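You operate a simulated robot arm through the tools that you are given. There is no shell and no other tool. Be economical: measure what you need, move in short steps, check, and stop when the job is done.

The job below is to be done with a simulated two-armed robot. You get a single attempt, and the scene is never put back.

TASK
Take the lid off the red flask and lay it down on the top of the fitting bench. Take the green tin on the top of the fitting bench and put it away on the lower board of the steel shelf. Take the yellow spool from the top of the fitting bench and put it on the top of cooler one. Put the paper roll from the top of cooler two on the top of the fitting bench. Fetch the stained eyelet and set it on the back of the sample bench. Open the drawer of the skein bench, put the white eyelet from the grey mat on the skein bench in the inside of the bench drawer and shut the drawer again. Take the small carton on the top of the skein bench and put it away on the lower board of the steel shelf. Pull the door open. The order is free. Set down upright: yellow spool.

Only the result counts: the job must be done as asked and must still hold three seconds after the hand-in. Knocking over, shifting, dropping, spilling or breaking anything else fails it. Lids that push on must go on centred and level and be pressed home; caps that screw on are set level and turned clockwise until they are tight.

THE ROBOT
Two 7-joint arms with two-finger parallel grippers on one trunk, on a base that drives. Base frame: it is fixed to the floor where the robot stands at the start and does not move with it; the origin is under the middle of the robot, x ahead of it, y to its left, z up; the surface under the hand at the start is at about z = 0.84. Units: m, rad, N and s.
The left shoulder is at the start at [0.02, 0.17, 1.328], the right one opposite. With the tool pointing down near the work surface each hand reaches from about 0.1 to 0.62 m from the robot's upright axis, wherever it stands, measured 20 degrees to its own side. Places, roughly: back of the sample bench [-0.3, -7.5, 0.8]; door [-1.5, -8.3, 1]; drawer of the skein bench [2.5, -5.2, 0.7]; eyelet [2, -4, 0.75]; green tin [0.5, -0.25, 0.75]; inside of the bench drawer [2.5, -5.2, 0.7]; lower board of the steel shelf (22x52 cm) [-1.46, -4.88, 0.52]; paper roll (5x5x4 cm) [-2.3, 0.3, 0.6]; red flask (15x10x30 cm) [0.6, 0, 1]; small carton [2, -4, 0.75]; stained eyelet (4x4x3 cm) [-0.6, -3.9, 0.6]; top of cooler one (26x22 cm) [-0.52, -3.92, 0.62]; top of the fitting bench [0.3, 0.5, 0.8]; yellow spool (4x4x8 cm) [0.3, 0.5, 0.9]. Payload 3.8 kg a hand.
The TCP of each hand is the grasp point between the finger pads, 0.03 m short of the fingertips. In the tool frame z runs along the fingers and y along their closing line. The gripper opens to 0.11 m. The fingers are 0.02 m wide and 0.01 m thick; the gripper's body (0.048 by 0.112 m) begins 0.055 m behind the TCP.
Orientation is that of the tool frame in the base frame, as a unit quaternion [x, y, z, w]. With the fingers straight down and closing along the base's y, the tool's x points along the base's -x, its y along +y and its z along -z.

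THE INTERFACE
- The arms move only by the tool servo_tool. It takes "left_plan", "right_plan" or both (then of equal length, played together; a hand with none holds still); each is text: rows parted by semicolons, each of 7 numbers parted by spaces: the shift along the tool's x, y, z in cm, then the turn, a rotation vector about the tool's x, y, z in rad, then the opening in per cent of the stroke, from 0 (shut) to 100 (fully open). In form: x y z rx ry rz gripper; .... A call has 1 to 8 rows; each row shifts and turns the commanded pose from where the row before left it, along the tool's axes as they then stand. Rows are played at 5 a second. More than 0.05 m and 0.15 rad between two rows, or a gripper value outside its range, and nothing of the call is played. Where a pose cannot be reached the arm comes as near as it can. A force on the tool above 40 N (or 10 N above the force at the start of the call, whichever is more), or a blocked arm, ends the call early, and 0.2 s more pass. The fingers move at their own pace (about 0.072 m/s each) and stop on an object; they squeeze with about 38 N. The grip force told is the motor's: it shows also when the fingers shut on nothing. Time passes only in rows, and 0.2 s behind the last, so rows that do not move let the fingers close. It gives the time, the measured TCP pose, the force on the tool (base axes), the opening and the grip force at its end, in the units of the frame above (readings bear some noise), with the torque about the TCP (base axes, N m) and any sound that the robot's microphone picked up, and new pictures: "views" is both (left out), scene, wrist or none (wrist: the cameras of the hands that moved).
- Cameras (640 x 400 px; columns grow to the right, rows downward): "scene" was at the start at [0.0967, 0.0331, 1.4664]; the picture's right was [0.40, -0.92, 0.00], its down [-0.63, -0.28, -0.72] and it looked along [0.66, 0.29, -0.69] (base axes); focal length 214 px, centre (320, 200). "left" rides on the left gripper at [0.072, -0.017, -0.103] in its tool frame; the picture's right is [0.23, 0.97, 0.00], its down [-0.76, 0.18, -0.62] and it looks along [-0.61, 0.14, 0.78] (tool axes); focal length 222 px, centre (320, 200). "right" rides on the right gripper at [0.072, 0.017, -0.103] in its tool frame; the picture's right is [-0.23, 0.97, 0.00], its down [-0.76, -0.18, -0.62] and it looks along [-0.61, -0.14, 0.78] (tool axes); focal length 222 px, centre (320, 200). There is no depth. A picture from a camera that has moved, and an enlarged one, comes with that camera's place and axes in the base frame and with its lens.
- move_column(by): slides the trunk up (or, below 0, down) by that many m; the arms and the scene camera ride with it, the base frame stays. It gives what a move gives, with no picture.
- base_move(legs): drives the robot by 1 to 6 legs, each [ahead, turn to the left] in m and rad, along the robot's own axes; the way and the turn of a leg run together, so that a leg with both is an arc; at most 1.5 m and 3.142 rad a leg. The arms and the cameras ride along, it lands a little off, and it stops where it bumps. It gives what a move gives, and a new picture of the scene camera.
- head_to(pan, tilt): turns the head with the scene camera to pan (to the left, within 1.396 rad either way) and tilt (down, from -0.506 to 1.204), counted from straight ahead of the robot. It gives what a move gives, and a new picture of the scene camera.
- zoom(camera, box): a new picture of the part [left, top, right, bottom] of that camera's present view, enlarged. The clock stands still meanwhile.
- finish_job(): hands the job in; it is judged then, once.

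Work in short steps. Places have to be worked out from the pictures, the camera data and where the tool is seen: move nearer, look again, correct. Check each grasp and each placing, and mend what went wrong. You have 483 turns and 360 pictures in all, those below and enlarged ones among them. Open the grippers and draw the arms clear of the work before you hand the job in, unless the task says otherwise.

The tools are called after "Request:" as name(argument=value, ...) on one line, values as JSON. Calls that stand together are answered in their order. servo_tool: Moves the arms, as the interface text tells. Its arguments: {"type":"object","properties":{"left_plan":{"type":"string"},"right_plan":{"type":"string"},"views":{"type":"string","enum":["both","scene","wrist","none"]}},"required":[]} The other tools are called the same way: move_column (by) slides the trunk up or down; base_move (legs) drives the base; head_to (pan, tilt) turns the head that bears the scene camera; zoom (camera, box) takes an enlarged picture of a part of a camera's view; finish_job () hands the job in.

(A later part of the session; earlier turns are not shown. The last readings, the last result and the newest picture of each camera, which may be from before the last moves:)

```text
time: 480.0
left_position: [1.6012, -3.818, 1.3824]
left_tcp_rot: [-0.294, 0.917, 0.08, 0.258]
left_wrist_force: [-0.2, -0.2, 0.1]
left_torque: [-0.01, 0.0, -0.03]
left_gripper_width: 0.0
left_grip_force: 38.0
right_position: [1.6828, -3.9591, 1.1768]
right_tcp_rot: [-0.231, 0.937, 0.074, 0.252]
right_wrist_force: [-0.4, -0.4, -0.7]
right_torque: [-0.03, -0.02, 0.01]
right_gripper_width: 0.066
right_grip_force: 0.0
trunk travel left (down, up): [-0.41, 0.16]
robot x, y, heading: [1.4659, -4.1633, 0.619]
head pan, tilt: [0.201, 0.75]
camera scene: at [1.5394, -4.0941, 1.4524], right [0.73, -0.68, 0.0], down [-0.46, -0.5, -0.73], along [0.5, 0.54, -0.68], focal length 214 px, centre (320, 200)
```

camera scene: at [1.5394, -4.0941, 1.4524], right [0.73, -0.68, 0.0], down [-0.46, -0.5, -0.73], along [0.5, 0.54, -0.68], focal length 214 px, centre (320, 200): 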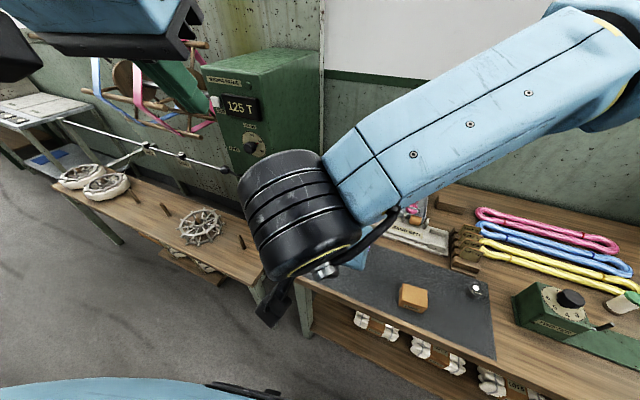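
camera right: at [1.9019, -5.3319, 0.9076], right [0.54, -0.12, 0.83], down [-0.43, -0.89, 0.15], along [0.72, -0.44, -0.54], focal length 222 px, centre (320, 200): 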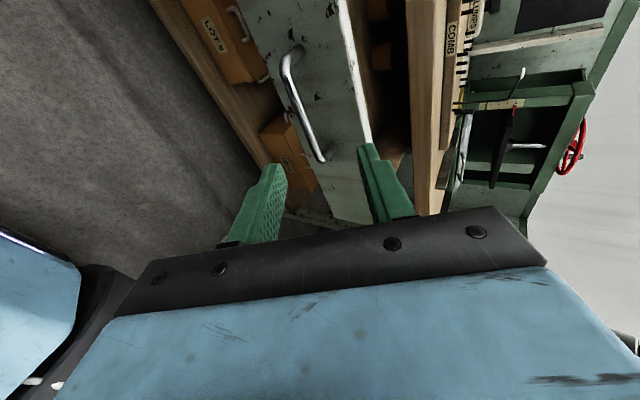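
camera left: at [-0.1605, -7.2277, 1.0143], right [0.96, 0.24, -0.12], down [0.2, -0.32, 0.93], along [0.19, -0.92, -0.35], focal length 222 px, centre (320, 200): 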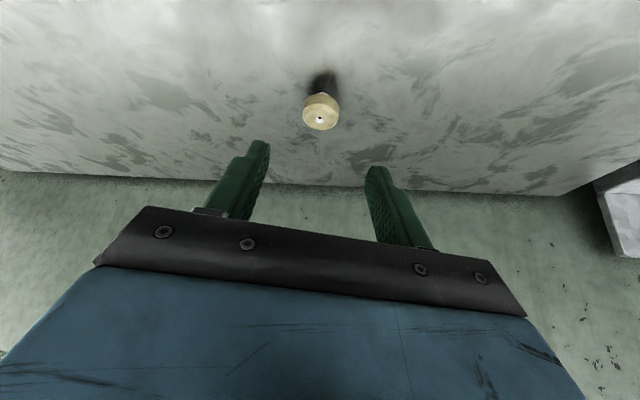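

Request:
servo_tool(right_plan="-0.63 -0.54 4.32 0 0 0 60; -0.63 -0.54 4.32 0 0 0 60; -0.63 -0.54 4.32 0 0 0 60; -0.63 -0.54 4.32 0 0 0 60; -0.63 -0.54 4.32 0 0 0 60; -0.63 -0.54 4.32 0 0 0 60; -0.63 -0.54 4.32 0 0 0 60; 0 0 0 0 0 0 60", views="wrist")

```text
time: 481.8
left_position: [1.5999, -3.8175, 1.3834]
left_tcp_rot: [-0.295, 0.917, 0.08, 0.257]
left_wrist_force: [0.6, 1.1, -0.6]
left_torque: [0.0, 0.01, 0.0]
left_gripper_width: 0.0001
left_grip_force: 37.1
right_position: [1.8665, -3.8983, 0.9371]
right_tcp_rot: [-0.231, 0.937, 0.073, 0.253]
right_wrist_force: [0.4, -0.3, -0.1]
right_torque: [-0.01, 0.0, -0.01]
right_gripper_width: 0.066
right_grip_force: 0.1
trunk travel left (down, up): [-0.41, 0.16]
robot x, y, heading: [1.4687, -4.1648, 0.621]
head pan, tilt: [0.201, 0.75]
camera right: at [1.7591, -3.9389, 0.99], right [-0.29, 0.95, 0.14], down [0.39, -0.01, 0.92], along [0.87, 0.32, -0.37], focal length 222 px, centre (320, 200)
```

right: 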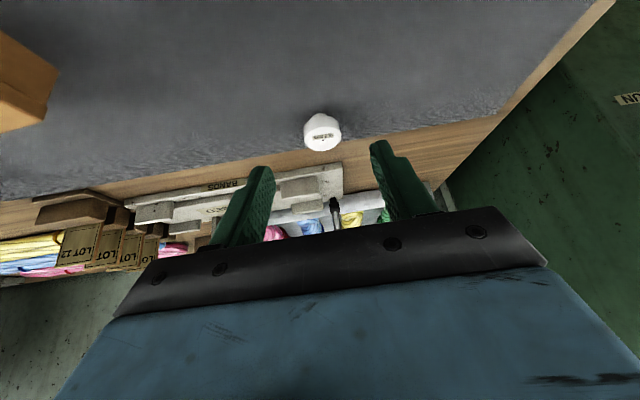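

Request:
servo_tool(right_plan="0.1 0.1 3 0 0 0 58; 0.1 0 2 0 0 0 58; 0.1 0 1.6 0 0 0 58; 0 0 0 0 0 0 58", views="wrist")

```text
time: 482.8
left_position: [1.6011, -3.8187, 1.3838]
left_tcp_rot: [-0.295, 0.916, 0.081, 0.259]
left_wrist_force: [0.5, 0.4, 0.0]
left_torque: [0.02, 0.0, 0.01]
left_gripper_width: 0.0002
left_grip_force: 37.5
right_position: [1.8916, -3.8817, 0.8782]
right_tcp_rot: [-0.231, 0.937, 0.073, 0.251]
right_wrist_force: [0.1, -0.3, 0.2]
right_torque: [-0.01, -0.01, 0.01]
right_gripper_width: 0.0639
right_grip_force: 0.0
trunk travel left (down, up): [-0.41, 0.16]
robot x, y, heading: [1.469, -4.1666, 0.62]
head pan, tilt: [0.201, 0.75]
camera right: at [1.7847, -3.9225, 0.9316], right [-0.28, 0.95, 0.14], down [0.39, -0.01, 0.92], along [0.87, 0.31, -0.37], focal length 222 px, centre (320, 200)
```

right: 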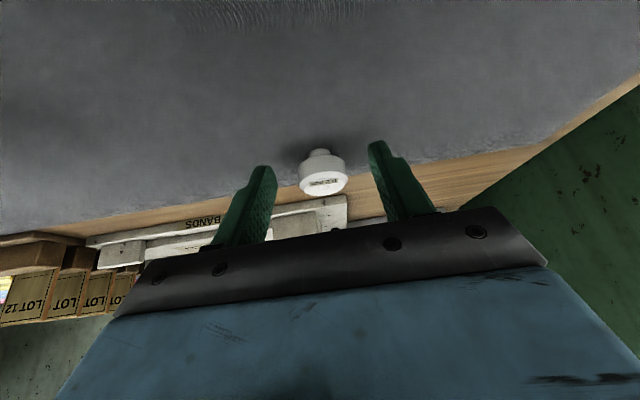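

The eyelet is between the fingertips. I close and lift.

Request:
servo_tool(right_plan="0 0 0.2 0 0 0 30; 0 0 0 0 0 0 0; 0 0 0 0 0 0 0; 0 0 0 0 0 0 0; -1.5 0 -2.6 0 0 0 0; -2 0 -3.5 0 0 0 0; -2 0 -3.5 0 0 0 0; -2 0 -3.5 0 0 0 0", views="wrist")

```text
time: 484.6
left_position: [1.6009, -3.8178, 1.3831]
left_tcp_rot: [-0.295, 0.917, 0.08, 0.258]
left_wrist_force: [-0.7, -0.2, -0.2]
left_torque: [0.0, 0.05, 0.0]
left_gripper_width: 0.0001
left_grip_force: 37.9
right_position: [1.8926, -3.8852, 1.0293]
right_tcp_rot: [-0.232, 0.936, 0.074, 0.253]
right_wrist_force: [0.5, -0.2, 0.0]
right_torque: [0.03, 0.06, 0.01]
right_gripper_width: 0.0318
right_grip_force: 38.0
trunk travel left (down, up): [-0.41, 0.16]
robot x, y, heading: [1.4611, -4.1669, 0.62]
head pan, tilt: [0.201, 0.75]
camera right: at [1.7849, -3.926, 1.0817], right [-0.29, 0.95, 0.14], down [0.39, -0.01, 0.92], along [0.87, 0.32, -0.37], focal length 222 px, centre (320, 200)
```

right: 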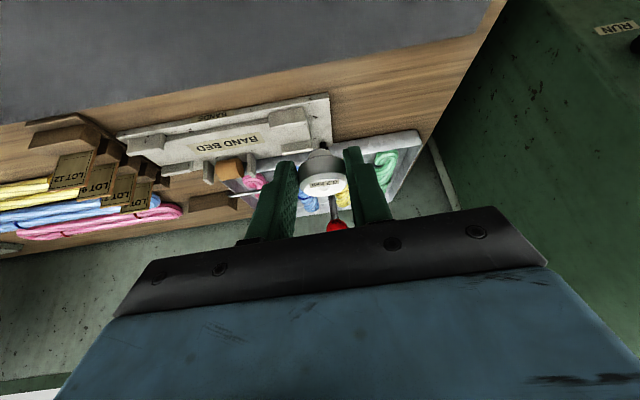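

Eyelet held. I raise and tuck it, then drive back to the drawer.

Request:
servo_tool(right_plan="-1 0 -4 0 0 0 0; -1 0 -4 0 0 0 0; 1 0 -4 0 0 0 0; 1 0 -4 0 0 0 0; 0 0 0 0 0 0 0", views="none")

Request:
base_move(legs=[[0, -1.993], [1.12, 0], [0, 1.753]])

Request:
head_to(pan=0.3, tilt=0.8)

```text
time: 485.8
left_position: [1.6017, -3.8179, 1.3831]
left_tcp_rot: [-0.295, 0.917, 0.081, 0.257]
left_wrist_force: [-0.4, -0.7, 0.2]
left_torque: [0.0, -0.03, -0.01]
left_gripper_width: 0.0002
left_grip_force: 37.7
right_position: [1.8249, -3.9265, 1.1667]
right_tcp_rot: [-0.232, 0.937, 0.074, 0.252]
right_wrist_force: [0.2, 0.6, -0.2]
right_torque: [-0.01, 0.0, -0.02]
right_gripper_width: 0.0318
right_grip_force: 38.3
trunk travel left (down, up): [-0.41, 0.16]
robot x, y, heading: [1.4663, -4.1672, 0.621]
head pan, tilt: [0.201, 0.75]
```

```text
time: 500.4
left_position: [1.9118, -4.9404, 1.3829]
left_tcp_rot: [-0.19, 0.944, 0.051, 0.265]
left_wrist_force: [0.4, 0.6, 0.3]
left_torque: [-0.02, 0.0, 0.01]
left_gripper_width: 0.0
left_grip_force: 37.7
right_position: [2.1062, -5.0963, 1.1666]
right_tcp_rot: [-0.125, 0.957, 0.045, 0.259]
right_wrist_force: [-0.2, 0.3, -0.4]
right_torque: [0.01, 0.02, -0.02]
right_gripper_width: 0.032
right_grip_force: 38.6
trunk travel left (down, up): [-0.41, 0.16]
robot x, y, heading: [1.7014, -5.2499, 0.392]
head pan, tilt: [0.201, 0.75]
camera scene: at [1.7898, -5.1958, 1.4524], right [0.56, -0.83, 0.0], down [-0.56, -0.38, -0.73], along [0.61, 0.41, -0.68], focal length 214 px, centre (320, 200)
```

scene: 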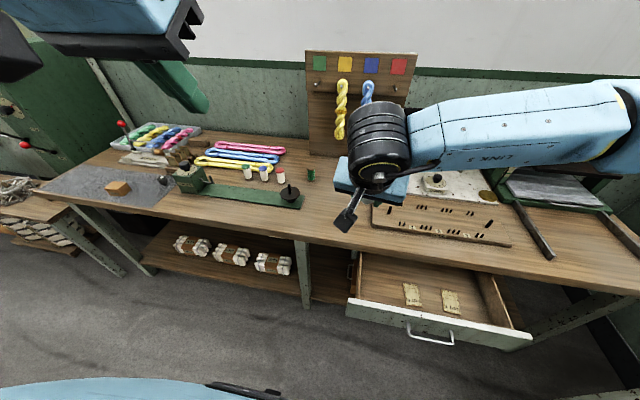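

```text
time: 501.1
left_position: [1.9114, -4.9401, 1.3835]
left_tcp_rot: [-0.19, 0.944, 0.051, 0.265]
left_wrist_force: [-0.1, -0.5, -0.1]
left_torque: [-0.03, -0.01, 0.02]
left_gripper_width: 0.0001
left_grip_force: 37.7
right_position: [2.1041, -5.0963, 1.1649]
right_tcp_rot: [-0.124, 0.957, 0.045, 0.26]
right_wrist_force: [-0.2, -0.3, -0.7]
right_torque: [0.01, 0.02, 0.02]
right_gripper_width: 0.0315
right_grip_force: 38.0
trunk travel left (down, up): [-0.41, 0.16]
robot x, y, heading: [1.7006, -5.2477, 0.396]
head pan, tilt: [0.3, 0.799]
camera scene: at [1.7833, -5.1908, 1.4484], right [0.64, -0.77, 0.0], down [-0.55, -0.46, -0.7], along [0.54, 0.45, -0.72], focal length 214 px, centre (320, 200)
```

scene: 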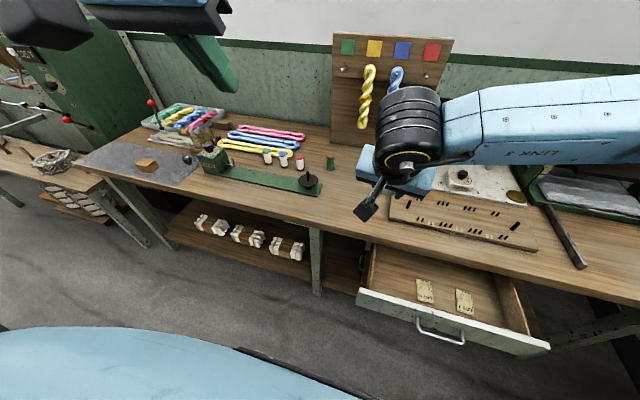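

The drawer is open with a free left part near (2.19, -5.187). I move the eyelet above it and lower the trunk 0.25 m.

Request:
servo_tool(right_plan="-1.4 -3.7 0.75 0 0 0 0; -1.4 -3.7 0.75 0 0 0 0; -1.5 -3.7 0.75 0 0 0 0; 0 0 0 0 0 0 0", views="none")

Request:
move_column(by=-0.25)

Request:
zoom(camera="right", box=[0, 0, 640, 400])

```text
time: 502.1
left_position: [1.9114, -4.9403, 1.3829]
left_tcp_rot: [-0.189, 0.944, 0.051, 0.265]
left_wrist_force: [-0.2, 1.0, -0.2]
left_torque: [-0.03, 0.0, -0.02]
left_gripper_width: 0.0001
left_grip_force: 38.0
right_position: [2.1805, -5.1895, 1.1654]
right_tcp_rot: [-0.125, 0.957, 0.044, 0.259]
right_wrist_force: [1.4, -0.5, -0.4]
right_torque: [0.02, -0.02, 0.01]
right_gripper_width: 0.032
right_grip_force: 37.8
trunk travel left (down, up): [-0.41, 0.16]
robot x, y, heading: [1.7037, -5.2489, 0.394]
head pan, tilt: [0.3, 0.799]
```

```text
time: 504.7
left_position: [1.9123, -4.9413, 1.1336]
left_tcp_rot: [-0.189, 0.944, 0.051, 0.265]
left_wrist_force: [-0.1, -0.5, -1.2]
left_torque: [-0.01, -0.01, 0.0]
left_gripper_width: 0.0
left_grip_force: 37.6
right_position: [2.1809, -5.1907, 0.9162]
right_tcp_rot: [-0.124, 0.957, 0.045, 0.259]
right_wrist_force: [-0.4, 1.4, 0.7]
right_torque: [-0.03, 0.01, 0.01]
right_gripper_width: 0.0316
right_grip_force: 38.4
trunk travel left (down, up): [-0.16, 0.41]
robot x, y, heading: [1.7043, -5.2487, 0.395]
head pan, tilt: [0.3, 0.799]
```

```text
1.00 times, centred on (320, 200) of right (not enlarged: the box is as wide or as high as the picture)
camera zoom: at [2.0668, -5.2059, 0.9687], right [-0.06, 0.99, 0.14], down [0.38, -0.1, 0.92], along [0.92, 0.11, -0.37], focal length 222 px, centre (320, 200)
```

zoom: 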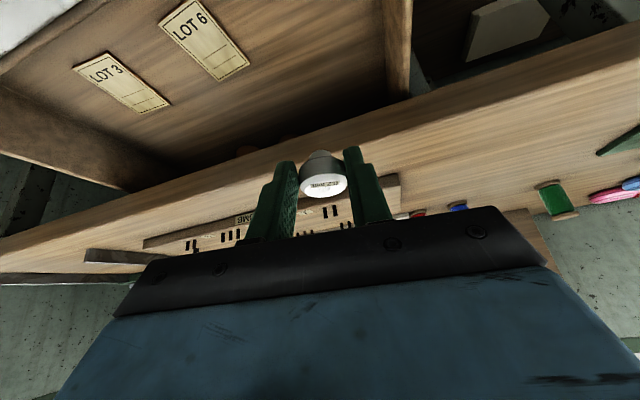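

The eyelet is above the drawer's free part. I lower it into the drawer.

Request:
servo_tool(right_plan="1.9 0 3.2 0 0 0 0; 1.9 0 3.2 0 0 0 0; 1.9 0 3.2 0 0 0 0; 1 0 1.7 0 0 0 0; 0.5 0 0.85 0 0 0 0; 0 0 0 0 0 0 0", views="wrist")

```text
time: 506.1
left_position: [1.9123, -4.941, 1.133]
left_tcp_rot: [-0.189, 0.944, 0.05, 0.266]
left_wrist_force: [-0.8, 1.1, -0.1]
left_torque: [-0.03, 0.01, 0.0]
left_gripper_width: 0.0001
left_grip_force: 37.0
right_position: [2.18, -5.1881, 0.7743]
right_tcp_rot: [-0.124, 0.957, 0.044, 0.26]
right_wrist_force: [-0.2, -0.8, 0.4]
right_torque: [-0.03, 0.02, -0.02]
right_gripper_width: 0.032
right_grip_force: 38.2
trunk travel left (down, up): [-0.16, 0.41]
robot x, y, heading: [1.6996, -5.2492, 0.399]
head pan, tilt: [0.3, 0.799]
camera right: at [2.0661, -5.2033, 0.827], right [-0.06, 0.99, 0.14], down [0.38, -0.1, 0.92], along [0.92, 0.11, -0.37], focal length 222 px, centre (320, 200)
```

right: 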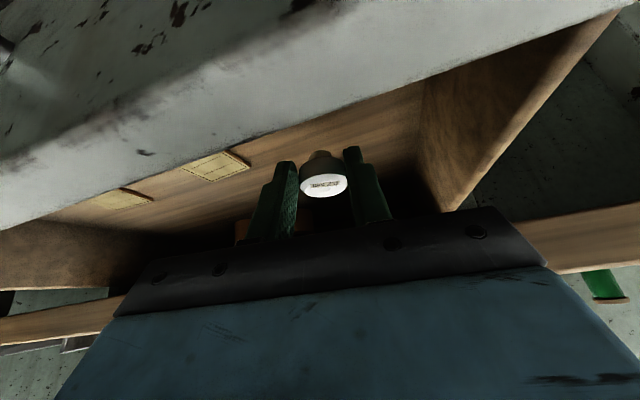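

I shift 4 cm deeper (so the hand's camera clears the drawer front), then lower the rest.

Request:
servo_tool(right_plan="-1.7 0.2 1 0 0 0 0; -1.7 0.2 1 0 0 0 0; 0.5 0 0.85 0 0 0 0; 0.4 0 0.7 0 0 0 0; 0.2 0 0.35 0 0 0 0; 0 0 0 0 0 0 0", views="both")

```text
time: 507.4
left_position: [1.9127, -4.941, 1.1327]
left_tcp_rot: [-0.189, 0.944, 0.051, 0.264]
left_wrist_force: [0.6, -0.7, -0.7]
left_torque: [0.02, 0.01, 0.0]
left_gripper_width: 0.0
left_grip_force: 37.2
right_position: [2.2209, -5.1719, 0.7592]
right_tcp_rot: [-0.121, 0.955, 0.048, 0.265]
right_wrist_force: [2.9, -2.5, 11.9]
right_torque: [-0.18, 1.63, 0.37]
right_gripper_width: 0.032
right_grip_force: 38.6
trunk travel left (down, up): [-0.16, 0.41]
robot x, y, heading: [1.6977, -5.2485, 0.392]
head pan, tilt: [0.3, 0.799]
stopped in row 6 (right hand): the force on the tool passed its limit at 43 N (the readings are from after the stop); the commanded pose is now the measured one
camera scene: at [1.7834, -5.1911, 1.1983], right [0.64, -0.77, 0.0], down [-0.55, -0.46, -0.7], along [0.54, 0.45, -0.72], focal length 214 px, centre (320, 200)
camera right: at [2.1062, -5.1872, 0.8111], right [-0.06, 0.99, 0.14], down [0.37, -0.11, 0.92], along [0.93, 0.11, -0.36], focal length 222 px, centre (320, 200)
```

scene: 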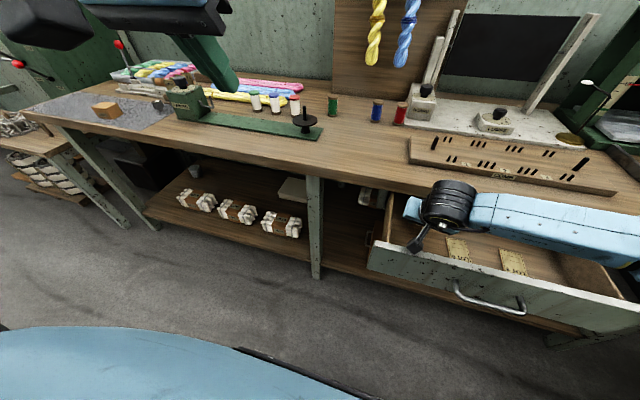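
right: 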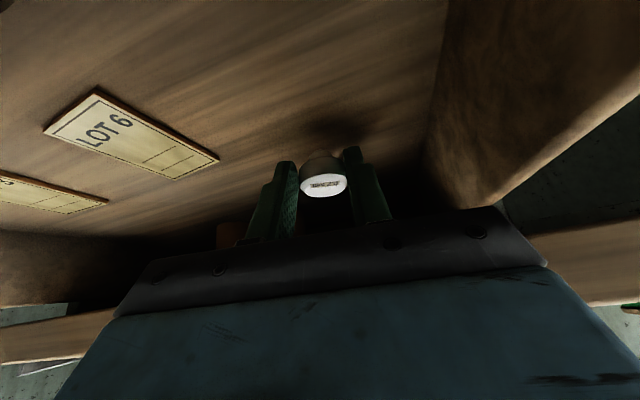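

Contact with the drawer floor. I ease up slightly, open, and rise straight up.

Request:
servo_tool(right_plan="0 0 -0.1 0 0 0 0; 0 0 0 0 0 0 35; 0 0 0 0 0 0 50; 0 0 0 0 0 0 50; -1 0 -1.7 0 0 0 50; -2 0 -3.4 0 0 0 50; -2 0 -3.4 0 0 0 50; -2 0 -3.4 0 0 0 50", views="both")

```text
time: 509.2
left_position: [1.9121, -4.9414, 1.1336]
left_tcp_rot: [-0.19, 0.944, 0.051, 0.264]
left_wrist_force: [-0.6, 0.9, -0.6]
left_torque: [0.0, -0.02, -0.01]
left_gripper_width: 0.0001
left_grip_force: 37.1
right_position: [2.218, -5.1762, 0.8966]
right_tcp_rot: [-0.123, 0.956, 0.047, 0.263]
right_wrist_force: [-0.8, -0.1, -0.8]
right_torque: [-0.02, 0.03, 0.02]
right_gripper_width: 0.0549
right_grip_force: 0.0
trunk travel left (down, up): [-0.16, 0.41]
robot x, y, heading: [1.6984, -5.251, 0.39]
head pan, tilt: [0.3, 0.799]
camera scene: at [1.7831, -5.1909, 1.1984], right [0.64, -0.77, 0.0], down [-0.55, -0.46, -0.7], along [0.54, 0.45, -0.72], focal length 214 px, centre (320, 200)
camera right: at [2.104, -5.1915, 0.9493], right [-0.06, 0.99, 0.14], down [0.37, -0.11, 0.92], along [0.93, 0.11, -0.36], focal length 222 px, centre (320, 200)
```

scene: 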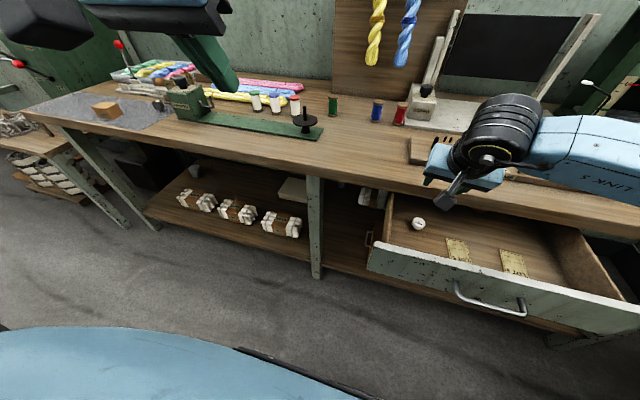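
right: 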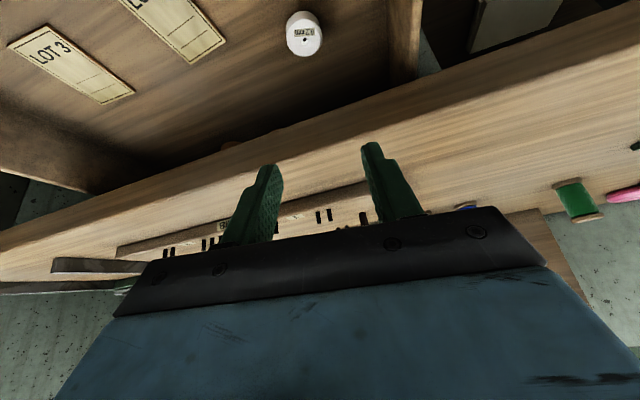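

The eyelet stands in the drawer. Now close it: I bring the closed fist in front of the drawer panel (left of the handle).

Request:
servo_tool(right_plan="3.43 -1.1 -2.03 0 0 0 30; 3.43 -1.1 -2.03 0 0 0 0; 3.43 -1.1 -2.03 0 0 0 0; 3.43 -1.1 -2.03 0 0 0 0; 3.43 -1.1 -2.03 0 0 0 0; 0 0 0 0 0 0 0", views="none")

Request:
servo_tool(right_plan="2.04 0 3.45 0 0 0 0; 2.04 0 3.45 0 0 0 0; 2.04 0 3.45 0 0 0 0; 2.04 0 3.45 0 0 0 0; 0 0 0 0 0 0 0", views="both")

```text
time: 510.6
left_position: [1.9121, -4.942, 1.1332]
left_tcp_rot: [-0.19, 0.944, 0.051, 0.264]
left_wrist_force: [0.1, 0.3, 0.1]
left_torque: [-0.02, 0.03, 0.0]
left_gripper_width: 0.0002
left_grip_force: 37.7
right_position: [2.0702, -5.2484, 0.8936]
right_tcp_rot: [-0.122, 0.956, 0.047, 0.262]
right_wrist_force: [0.2, 0.0, -0.2]
right_torque: [0.01, 0.01, 0.0]
right_gripper_width: 0.0
right_grip_force: 37.7
right hand out of reach, approached as far as the arm can: row 4, 5
trunk travel left (down, up): [-0.16, 0.41]
robot x, y, heading: [1.7019, -5.2519, 0.391]
head pan, tilt: [0.3, 0.799]
```

```text
time: 511.8
left_position: [1.9125, -4.9408, 1.1332]
left_tcp_rot: [-0.189, 0.944, 0.05, 0.266]
left_wrist_force: [-0.8, -0.1, -0.2]
left_torque: [0.02, 0.03, -0.02]
left_gripper_width: 0.0
left_grip_force: 37.4
right_position: [2.0692, -5.2433, 0.7337]
right_tcp_rot: [-0.122, 0.956, 0.047, 0.263]
right_wrist_force: [0.3, 0.1, -0.1]
right_torque: [-0.01, 0.01, 0.04]
right_gripper_width: 0.0
right_grip_force: 37.6
trunk travel left (down, up): [-0.16, 0.41]
robot x, y, heading: [1.7018, -5.2538, 0.395]
head pan, tilt: [0.3, 0.799]
camera scene: at [1.7833, -5.1909, 1.1985], right [0.64, -0.77, 0.0], down [-0.55, -0.46, -0.7], along [0.54, 0.45, -0.72], focal length 214 px, centre (320, 200)
camera right: at [1.9552, -5.2585, 0.7852], right [-0.06, 0.99, 0.14], down [0.37, -0.11, 0.92], along [0.93, 0.11, -0.36], focal length 222 px, centre (320, 200)
```

scene: 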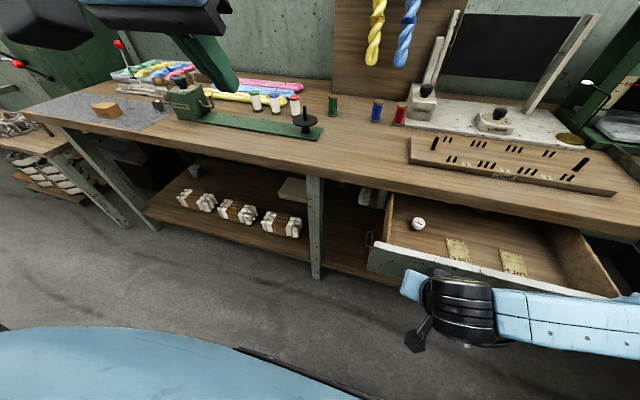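
right: 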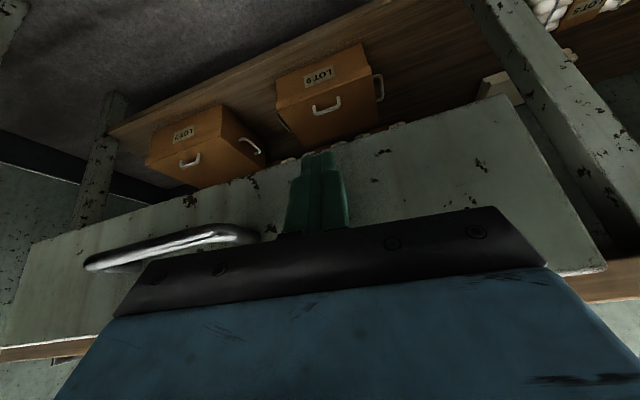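

The fist is just before the panel. I push the drawer in.

Request:
servo_tool(right_plan="-2.14 0.28 1.27 0 0 0 0; -2.14 0.28 1.27 0 0 0 0; -2.14 0.28 1.27 0 0 0 0; -2.14 0.28 1.27 0 0 0 0; -2.14 0.28 1.27 0 0 0 0; -2.14 0.28 1.27 0 0 0 0; -2.14 0.28 1.27 0 0 0 0; -1.7 0.22 1.0 0 0 0 0", views="scene")

```text
time: 513.6
left_position: [1.9123, -4.9419, 1.1328]
left_tcp_rot: [-0.19, 0.944, 0.051, 0.265]
left_wrist_force: [-0.4, 0.1, -0.2]
left_torque: [0.0, 0.0, 0.0]
left_gripper_width: 0.0001
left_grip_force: 37.7
right_position: [2.2517, -5.1713, 0.7339]
right_tcp_rot: [-0.121, 0.956, 0.047, 0.263]
right_wrist_force: [-0.7, -0.8, -0.1]
right_torque: [0.0, 0.0, 0.04]
right_gripper_width: 0.0
right_grip_force: 38.0
trunk travel left (down, up): [-0.16, 0.41]
robot x, y, heading: [1.7003, -5.2522, 0.397]
head pan, tilt: [0.3, 0.799]
camera scene: at [1.7834, -5.1908, 1.1984], right [0.64, -0.77, 0.0], down [-0.55, -0.46, -0.7], along [0.54, 0.45, -0.72], focal length 214 px, centre (320, 200)
```

scene: 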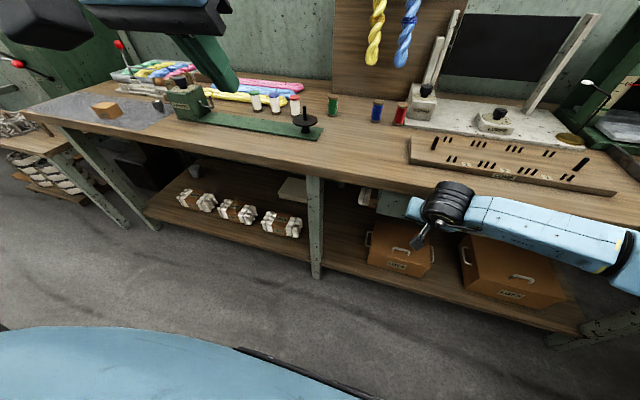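

Nearly shut. I push the last bit in small steps until it resists.

Request:
servo_tool(right_plan="-0.43 0.06 0.25 0 0 0 0; -0.43 0.06 0.25 0 0 0 0; -0.43 0.06 0.25 0 0 0 0; -0.43 0.06 0.25 0 0 0 0; -0.43 0.06 0.25 0 0 0 0; 0 0 0 0 0 0 0", views="none")

```text
time: 514.3
left_position: [1.9083, -4.9427, 1.1341]
left_tcp_rot: [-0.187, 0.944, 0.051, 0.266]
left_wrist_force: [0.2, 1.2, 0.8]
left_torque: [0.02, 0.02, -0.01]
left_gripper_width: 0.0
left_grip_force: 37.7
right_position: [2.2556, -5.1699, 0.7344]
right_tcp_rot: [-0.124, 0.957, 0.047, 0.259]
right_wrist_force: [-18.3, -11.9, 9.3]
right_torque: [0.99, -1.32, 0.24]
right_gripper_width: 0.0
right_grip_force: 37.1
trunk travel left (down, up): [-0.16, 0.41]
robot x, y, heading: [1.702, -5.2548, 0.389]
head pan, tilt: [0.3, 0.799]
stopped in row 3 (right hand): the force on the tool passed its limit at 45 N (the readings are from after the stop); the commanded pose is now the measured one
```

It resists firmly. I withdraw and look whether the drawer is flush.

Request:
servo_tool(right_plan="1.7 -0.22 -1 0 0 0 0; 2.6 -0.3 -1.5 0 0 0 0; 2.6 -0.3 -1.5 0 0 0 0; 2.6 -0.3 -1.5 0 0 0 0; -2 0 -3.4 0 0 0 0; -2 0 -3.4 0 0 0 0; -2 0 -3.4 0 0 0 0", views="scene")

Request:
zoom(camera="scene", box=[340, 140, 540, 280])

```text
time: 515.9
left_position: [1.912, -4.9422, 1.1335]
left_tcp_rot: [-0.189, 0.944, 0.051, 0.265]
left_wrist_force: [0.0, 0.0, -0.1]
left_torque: [0.0, -0.01, 0.03]
left_gripper_width: 0.0
left_grip_force: 37.5
right_position: [2.1565, -5.2115, 0.8492]
right_tcp_rot: [-0.124, 0.957, 0.046, 0.259]
right_wrist_force: [-0.7, 0.3, 0.1]
right_torque: [-0.01, 0.01, 0.02]
right_gripper_width: 0.0002
right_grip_force: 37.6
trunk travel left (down, up): [-0.16, 0.41]
robot x, y, heading: [1.7011, -5.2528, 0.397]
head pan, tilt: [0.3, 0.799]
camera scene: at [1.7827, -5.1913, 1.1984], right [0.64, -0.77, 0.0], down [-0.55, -0.46, -0.7], along [0.54, 0.45, -0.72], focal length 214 px, centre (320, 200)
```

scene: 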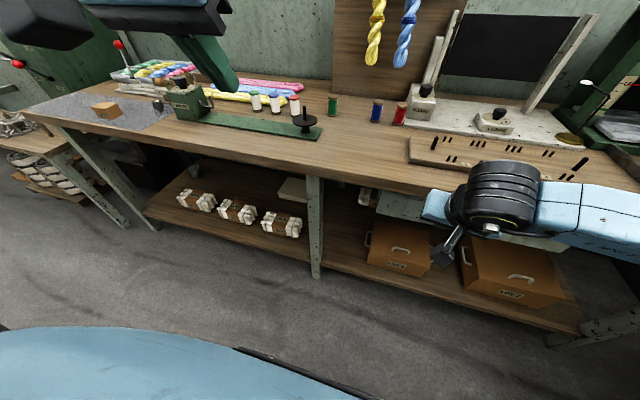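

```text
2.86 times, centred on (440, 210) of scene
camera zoom: at [1.7827, -5.1913, 1.1984], right [0.64, -0.77, 0.0], down [-0.55, -0.46, -0.7], along [0.54, 0.45, -0.72], focal length 613 px, centre (-23, 171)
```

zoom: 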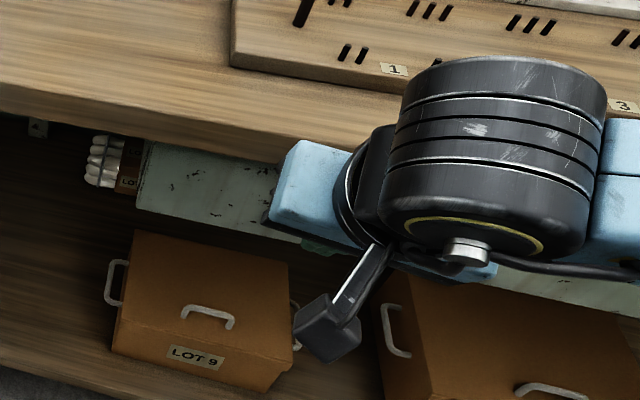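

The drawer is flush again. Next: the carton. I raise the trunk and drive back in front of it.

Request:
move_column(by=0.25)

Request:
base_move(legs=[[-0.1, 0], [0, 1.39], [1.07, 0], [0, -1.2]])

Request:
zoom(camera="right", box=[0, 0, 640, 400])

```text
time: 518.5
left_position: [1.9123, -4.9427, 1.3834]
left_tcp_rot: [-0.189, 0.944, 0.05, 0.264]
left_wrist_force: [0.3, -0.1, 0.6]
left_torque: [0.04, 0.0, -0.01]
left_gripper_width: 0.0001
left_grip_force: 37.6
right_position: [2.1567, -5.2118, 1.0995]
right_tcp_rot: [-0.124, 0.957, 0.046, 0.258]
right_wrist_force: [-0.4, 0.1, 0.0]
right_torque: [0.0, -0.02, 0.01]
right_gripper_width: 0.0001
right_grip_force: 37.8
trunk travel left (down, up): [-0.41, 0.16]
robot x, y, heading: [1.7027, -5.2522, 0.394]
head pan, tilt: [0.3, 0.799]
```

```text
time: 531.2
left_position: [1.5072, -3.9027, 1.3833]
left_tcp_rot: [-0.29, 0.918, 0.079, 0.258]
left_wrist_force: [0.3, 0.2, 0.2]
left_torque: [0.04, -0.01, 0.03]
left_gripper_width: 0.0002
left_grip_force: 37.3
right_position: [1.8063, -4.113, 1.1]
right_tcp_rot: [-0.226, 0.938, 0.074, 0.252]
right_wrist_force: [0.3, 0.1, -0.7]
right_torque: [0.04, -0.03, 0.01]
right_gripper_width: 0.0
right_grip_force: 37.5
trunk travel left (down, up): [-0.41, 0.16]
robot x, y, heading: [1.3714, -4.2497, 0.612]
head pan, tilt: [0.3, 0.799]
camera scene: at [1.436, -4.1744, 1.4484], right [0.79, -0.61, 0.0], down [-0.44, -0.57, -0.7], along [0.43, 0.55, -0.72], focal length 214 px, centre (320, 200)
```

scene: 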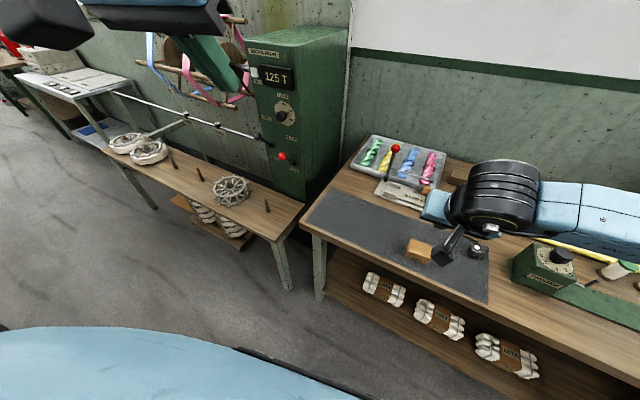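

```text
1.00 times, centred on (320, 200) of right (not enlarged: the box is as wide or as high as the picture)
camera zoom: at [1.6973, -4.1529, 1.1522], right [-0.27, 0.95, 0.14], down [0.39, -0.02, 0.92], along [0.88, 0.31, -0.37], focal length 222 px, centre (320, 200)
```

zoom: 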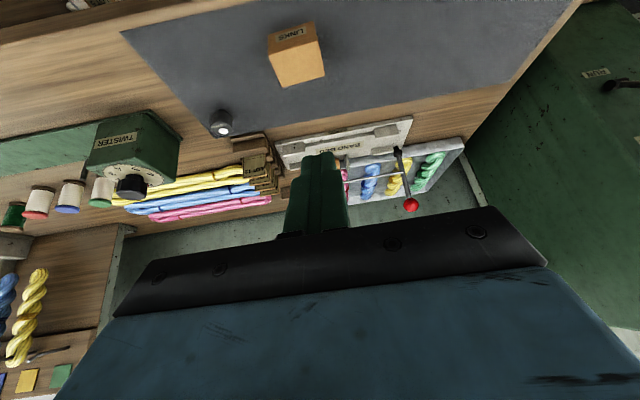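

Request:
zoom(camera="scene", box=[370, 210, 500, 300])

Request:
zoom(camera="right", box=[220, 0, 380, 110])

```text
4.44 times, centred on (435, 255) of scene
camera zoom: at [1.436, -4.1744, 1.4484], right [0.79, -0.61, 0.0], down [-0.44, -0.57, -0.7], along [0.43, 0.55, -0.72], focal length 953 px, centre (-191, -44)
```

zoom: 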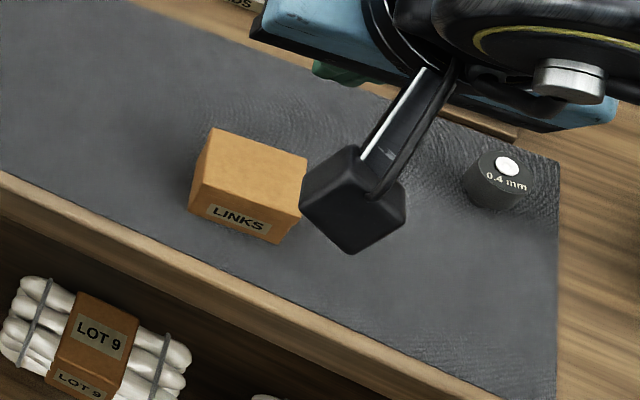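

```text
3.64 times, centred on (300, 55) of right
camera zoom: at [1.6973, -4.1529, 1.1522], right [-0.27, 0.95, 0.14], down [0.39, -0.02, 0.92], along [0.88, 0.31, -0.37], focal length 808 px, centre (393, 727)
```

zoom: 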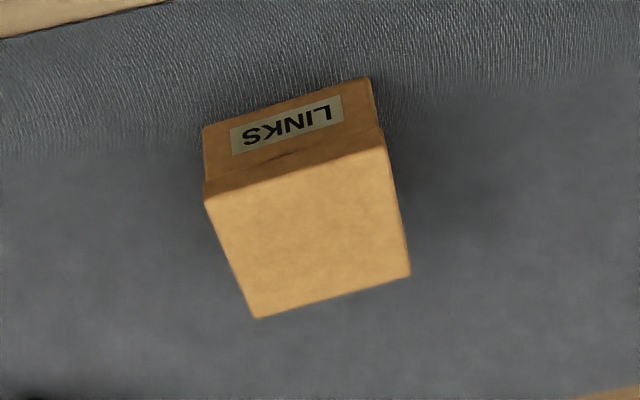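

Carton: 6.0×4.9×3.8 cm, centre (1.893, -4.088), square to the bench. I open the gripper, pitch to ~57° and yaw to the bench normal.

Request:
servo_tool(right_plan="0 0 0 0 -0.12 0 90; 0 0 0 0 -0.12 0 90; 0 0 0 0 -0.12 0 90; 0 0 0 0 -0.11 0 90; 0 0 0 0.118 0 0.076 90; 0 0 0 0 0 0 90", views="none")

```text
time: 532.6
left_position: [1.5082, -3.9033, 1.3843]
left_tcp_rot: [-0.289, 0.918, 0.079, 0.258]
left_wrist_force: [0.2, 0.8, -0.9]
left_torque: [0.0, 0.03, -0.04]
left_gripper_width: 0.0
left_grip_force: 37.1
right_position: [1.8052, -4.1135, 1.0993]
right_tcp_rot: [-0.142, 0.866, 0.092, 0.471]
right_wrist_force: [0.1, 0.4, -0.3]
right_torque: [0.02, 0.0, 0.02]
right_gripper_width: 0.0988
right_grip_force: 0.0
trunk travel left (down, up): [-0.41, 0.16]
robot x, y, heading: [1.3695, -4.2535, 0.61]
head pan, tilt: [0.3, 0.799]
```

Request:
servo_tool(right_plan="3.6 -0.25 2.76 0 0 0 90; 3.6 -0.25 2.76 0 0 0 90; 3.6 -0.25 2.76 0 0 0 90; 3.5 -0.25 2.76 0 0 0 90; 0 0 0 0 0 0 90", views="both")

```text
time: 533.8
left_position: [1.5073, -3.9019, 1.3835]
left_tcp_rot: [-0.29, 0.918, 0.08, 0.258]
left_wrist_force: [0.1, -0.3, 0.0]
left_torque: [0.03, 0.0, 0.01]
left_gripper_width: 0.0
left_grip_force: 37.5
right_position: [1.8219, -4.1134, 0.9196]
right_tcp_rot: [-0.143, 0.866, 0.092, 0.471]
right_wrist_force: [0.5, 0.6, -0.1]
right_torque: [0.0, -0.02, -0.02]
right_gripper_width: 0.0987
right_grip_force: 0.0
trunk travel left (down, up): [-0.41, 0.16]
robot x, y, heading: [1.3676, -4.2504, 0.614]
head pan, tilt: [0.3, 0.799]
camera scene: at [1.4359, -4.1747, 1.4485], right [0.79, -0.61, 0.0], down [-0.44, -0.57, -0.7], along [0.43, 0.55, -0.72], focal length 214 px, centre (320, 200)
camera right: at [1.6981, -4.1405, 0.9146], right [-0.21, 0.95, 0.21], down [-0.04, -0.23, 0.97], along [0.98, 0.19, 0.08], focal length 222 px, centre (320, 200)
```

scene: 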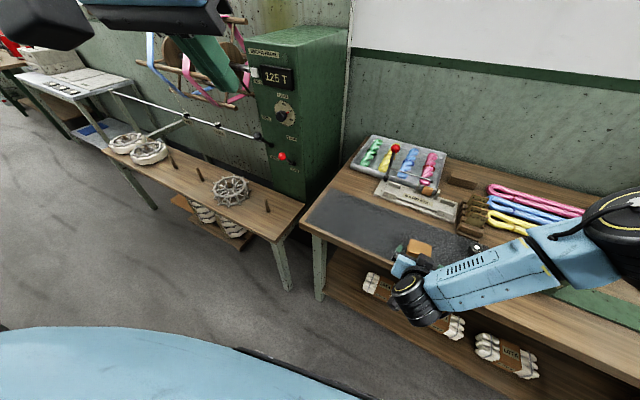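
right: 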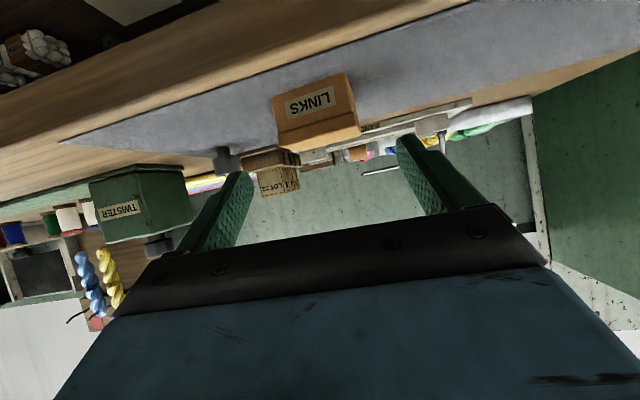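

Aligned. I advance 8.8 cm and close on the carton.

Request:
servo_tool(right_plan="0 0 3 0 0 0 90; 0 0 3 0 0 0 90; 0 0 2.8 0 0 0 90; 0 0 0 0 0 0 90", views="wrist")

Request:
servo_tool(right_plan="0 0 0 0 0 0 60; 0 0 0 0 0 0 30; 0 0 0 0 0 0 0; 0 0 0 0 0 0 0; 0 0 0 0 0 0 0", views="wrist")

```text
time: 534.8
left_position: [1.5078, -3.9025, 1.3827]
left_tcp_rot: [-0.29, 0.918, 0.079, 0.258]
left_wrist_force: [0.5, 0.3, 0.4]
left_torque: [-0.01, 0.01, 0.0]
left_gripper_width: 0.0
left_grip_force: 37.8
right_position: [1.8905, -4.0877, 0.8705]
right_tcp_rot: [-0.142, 0.866, 0.09, 0.47]
right_wrist_force: [0.3, -0.4, -0.5]
right_torque: [0.0, -0.01, 0.04]
right_gripper_width: 0.0992
right_grip_force: 0.1
trunk travel left (down, up): [-0.41, 0.16]
robot x, y, heading: [1.3667, -4.2483, 0.61]
head pan, tilt: [0.3, 0.799]
camera right: at [1.7674, -4.1145, 0.8665], right [-0.21, 0.95, 0.21], down [-0.04, -0.23, 0.97], along [0.98, 0.19, 0.08], focal length 222 px, centre (320, 200)
```

right: 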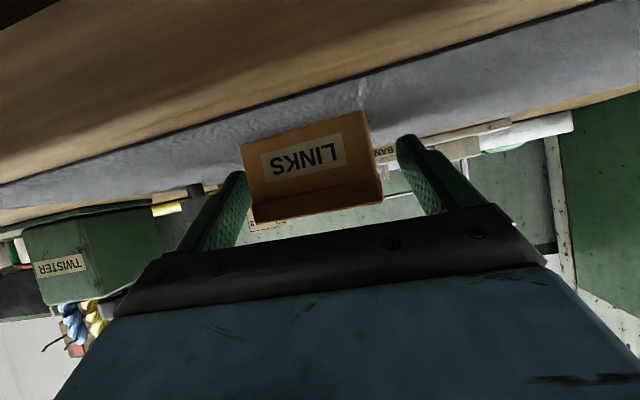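

```text
time: 536.0
left_position: [1.5072, -3.9028, 1.3836]
left_tcp_rot: [-0.289, 0.918, 0.079, 0.258]
left_wrist_force: [-0.2, 0.2, -0.6]
left_torque: [0.02, -0.01, -0.02]
left_gripper_width: 0.0
left_grip_force: 38.0
right_position: [1.8902, -4.0874, 0.8708]
right_tcp_rot: [-0.142, 0.866, 0.09, 0.47]
right_wrist_force: [0.3, 0.4, 1.1]
right_torque: [-0.16, -0.03, 0.0]
right_gripper_width: 0.0622
right_grip_force: 37.6
trunk travel left (down, up): [-0.41, 0.16]
robot x, y, heading: [1.3724, -4.2529, 0.607]
head pan, tilt: [0.3, 0.799]
camera right: at [1.7675, -4.1146, 0.8666], right [-0.21, 0.95, 0.21], down [-0.04, -0.23, 0.97], along [0.98, 0.19, 0.08], focal length 222 px, centre (320, 200)
```

right: 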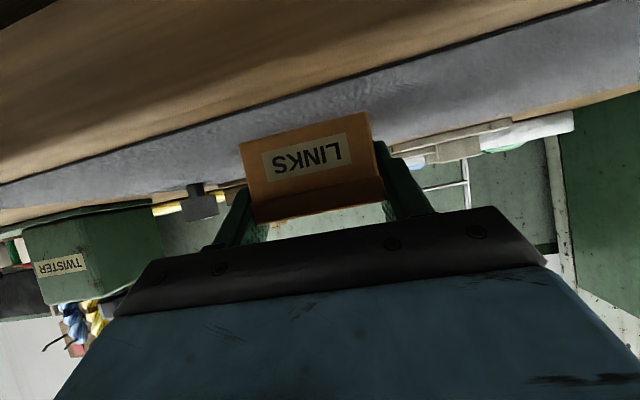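

Carton held (6.2 cm). I lift it and check.

Request:
servo_tool(right_plan="-1.7 0 -1.1 0 0 0 0; -3.4 0 -2.2 0 0 0 0; -3.4 0 -2.2 0 0 0 0; -3.4 0 -2.2 0 0 0 0; -3.4 0 -2.2 0 0 0 0; 0 0 0 0 0 0 0", views="wrist")

```text
time: 537.4
left_position: [1.5083, -3.9012, 1.3825]
left_tcp_rot: [-0.29, 0.918, 0.08, 0.258]
left_wrist_force: [-0.5, -0.5, -0.3]
left_torque: [-0.01, 0.02, -0.02]
left_gripper_width: 0.0001
left_grip_force: 37.8
right_position: [1.8913, -4.0925, 1.0536]
right_tcp_rot: [-0.143, 0.866, 0.091, 0.47]
right_wrist_force: [0.4, -0.8, -4.0]
right_torque: [0.02, 0.01, 0.03]
right_gripper_width: 0.0621
right_grip_force: 38.4
trunk travel left (down, up): [-0.41, 0.16]
robot x, y, heading: [1.3714, -4.2523, 0.608]
head pan, tilt: [0.3, 0.799]
camera right: at [1.7683, -4.1191, 1.0488], right [-0.21, 0.95, 0.21], down [-0.04, -0.23, 0.97], along [0.98, 0.19, 0.08], focal length 222 px, centre (320, 200)
```

right: 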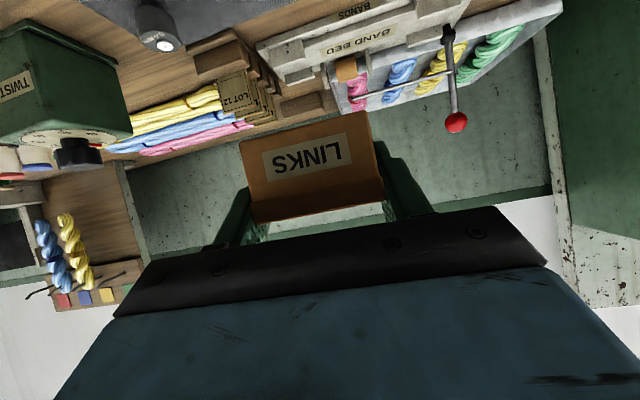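

Carton held. I tuck it in, correct its yaw, and drive to the steel shelf.

Request:
servo_tool(right_plan="1.9 0 -2.95 -0.108 0 -0.069 0; 1.9 0 -2.95 -0.108 0 -0.069 0; 1.9 0 -2.95 0 0 0 0; 0 0 0 0 0 0 0", views="none")

Request:
base_move(legs=[[-0.1, 0], [0, -3.021], [1.4, 0], [0, -0.434], [1.48, 0]])

```text
time: 538.4
left_position: [1.5076, -3.9009, 1.3822]
left_tcp_rot: [-0.29, 0.918, 0.079, 0.258]
left_wrist_force: [0.5, 0.0, -0.2]
left_torque: [-0.01, -0.03, -0.02]
left_gripper_width: 0.0
left_grip_force: 38.1
right_position: [1.7936, -4.1291, 1.0613]
right_tcp_rot: [-0.251, 0.841, 0.148, 0.456]
right_wrist_force: [0.1, 0.0, -2.8]
right_torque: [0.02, -0.01, 0.0]
right_gripper_width: 0.0623
right_grip_force: 37.8
right hand out of reach, approached as far as the arm can: row 2, 3
trunk travel left (down, up): [-0.41, 0.16]
robot x, y, heading: [1.3664, -4.2502, 0.605]
head pan, tilt: [0.3, 0.799]
```

```text
time: 561.5
left_position: [-1.437, -5.9522, 1.3833]
left_tcp_rot: [0.953, 0.139, -0.267, 0.036]
left_wrist_force: [0.2, 0.0, -0.5]
left_torque: [-0.01, 0.0, 0.04]
left_gripper_width: 0.0
left_grip_force: 37.8
right_position: [-1.6359, -5.6469, 1.061]
right_tcp_rot: [0.87, 0.113, -0.474, 0.074]
right_wrist_force: [-0.9, 0.5, -4.5]
right_torque: [0.0, 0.01, 0.0]
right_gripper_width: 0.062
right_grip_force: 38.2
trunk travel left (down, up): [-0.41, 0.16]
robot x, y, heading: [-1.1939, -5.6681, -2.85]
head pan, tilt: [0.3, 0.799]
camera scene: at [-1.282, -5.7172, 1.4484], right [-0.55, 0.83, 0.0], down [0.6, 0.4, -0.7], along [-0.58, -0.39, -0.72], focal length 214 px, centre (320, 200)
```

scene: 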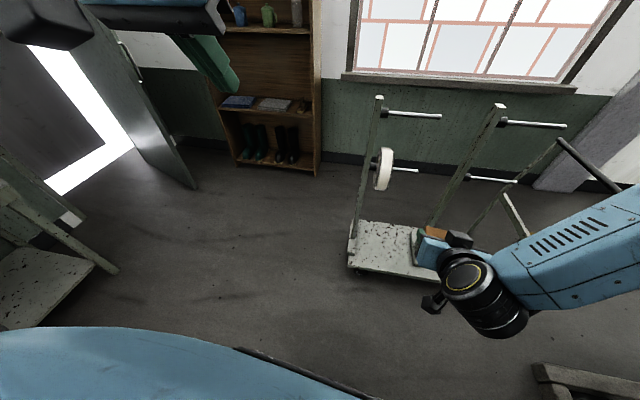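

I turn to face the shelf, lower the trunk and look.

Request:
base_move(legs=[[0, -1.486]])

Request:
move_column(by=-0.4)

Request:
head_to(pan=0.1, tilt=0.5)

Request:
zoom(camera="scene", box=[220, 150, 420, 290])

```text
time: 565.5
left_position: [-1.5023, -5.4523, 1.383]
left_tcp_rot: [0.798, -0.54, -0.221, -0.153]
left_wrist_force: [0.6, 0.0, -0.6]
left_torque: [0.02, 0.01, 0.02]
left_gripper_width: 0.0
left_grip_force: 37.6
right_position: [-1.2147, -5.2258, 1.0604]
right_tcp_rot: [0.719, -0.504, -0.399, -0.265]
right_wrist_force: [0.2, 0.4, -2.5]
right_torque: [0.05, 0.01, 0.0]
right_gripper_width: 0.0617
right_grip_force: 38.2
trunk travel left (down, up): [-0.41, 0.16]
robot x, y, heading: [-1.1951, -5.6666, 1.946]
head pan, tilt: [0.3, 0.799]
camera scene: at [-1.2527, -5.5839, 1.4484], right [0.78, 0.63, 0.0], down [0.45, -0.56, -0.7], along [-0.44, 0.54, -0.72], focal length 214 px, centre (320, 200)
```

scene: 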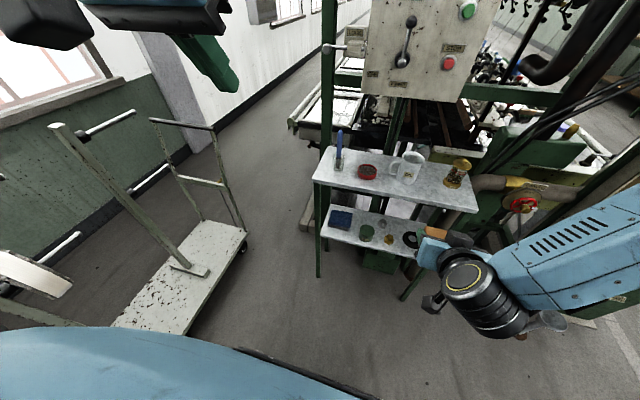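

```text
time: 569.3
left_position: [-1.5007, -5.4523, 0.9829]
left_tcp_rot: [0.797, -0.54, -0.222, -0.152]
left_wrist_force: [0.2, 0.2, 0.3]
left_torque: [-0.04, 0.0, -0.04]
left_gripper_width: 0.0
left_grip_force: 38.1
right_position: [-1.2152, -5.2259, 0.6601]
right_tcp_rot: [0.719, -0.503, -0.4, -0.265]
right_wrist_force: [0.7, -0.3, -2.6]
right_torque: [-0.03, -0.01, 0.0]
right_gripper_width: 0.0621
right_grip_force: 37.7
trunk travel left (down, up): [-0.01, 0.56]
robot x, y, heading: [-1.192, -5.6689, 1.945]
head pan, tilt: [0.3, 0.799]
```

```text
time: 570.1
left_position: [-1.5008, -5.4526, 0.983]
left_tcp_rot: [0.797, -0.54, -0.222, -0.154]
left_wrist_force: [0.5, 0.0, -1.2]
left_torque: [0.0, -0.04, -0.01]
left_gripper_width: 0.0
left_grip_force: 38.0
right_position: [-1.2141, -5.2256, 0.6602]
right_tcp_rot: [0.719, -0.504, -0.399, -0.265]
right_wrist_force: [0.7, -0.8, -3.5]
right_torque: [-0.01, 0.02, 0.0]
right_gripper_width: 0.0616
right_grip_force: 37.8
trunk travel left (down, up): [-0.01, 0.56]
robot x, y, heading: [-1.1944, -5.6651, 1.946]
head pan, tilt: [0.099, 0.499]
camera scene: at [-1.2441, -5.5661, 1.0743], right [0.89, 0.46, 0.0], down [0.22, -0.43, -0.88], along [-0.4, 0.78, -0.48], focal length 214 px, centre (320, 200)
```

scene: 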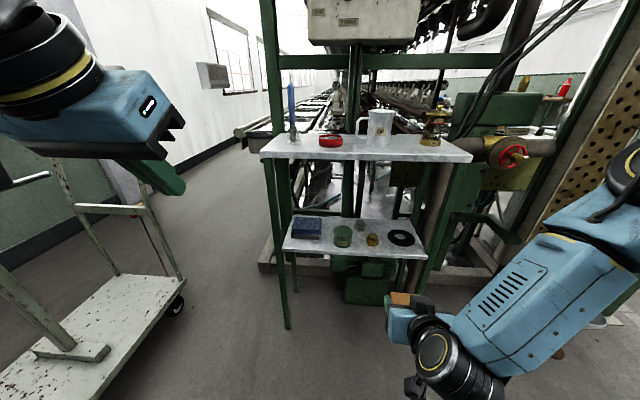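

```text
2.86 times, centred on (320, 220) of scene
camera zoom: at [-1.2441, -5.5661, 1.0743], right [0.89, 0.46, 0.0], down [0.22, -0.43, -0.88], along [-0.4, 0.78, -0.48], focal length 613 px, centre (320, 143)
```

zoom: 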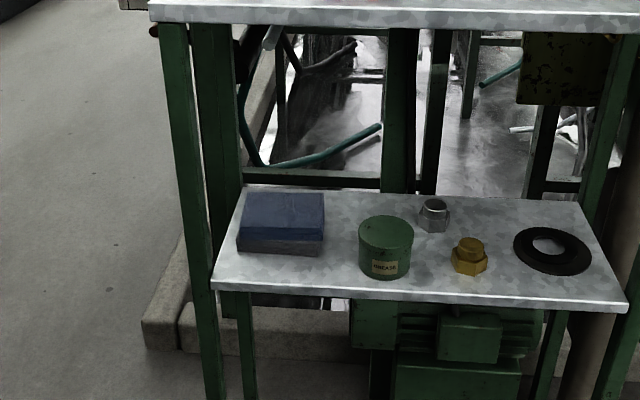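

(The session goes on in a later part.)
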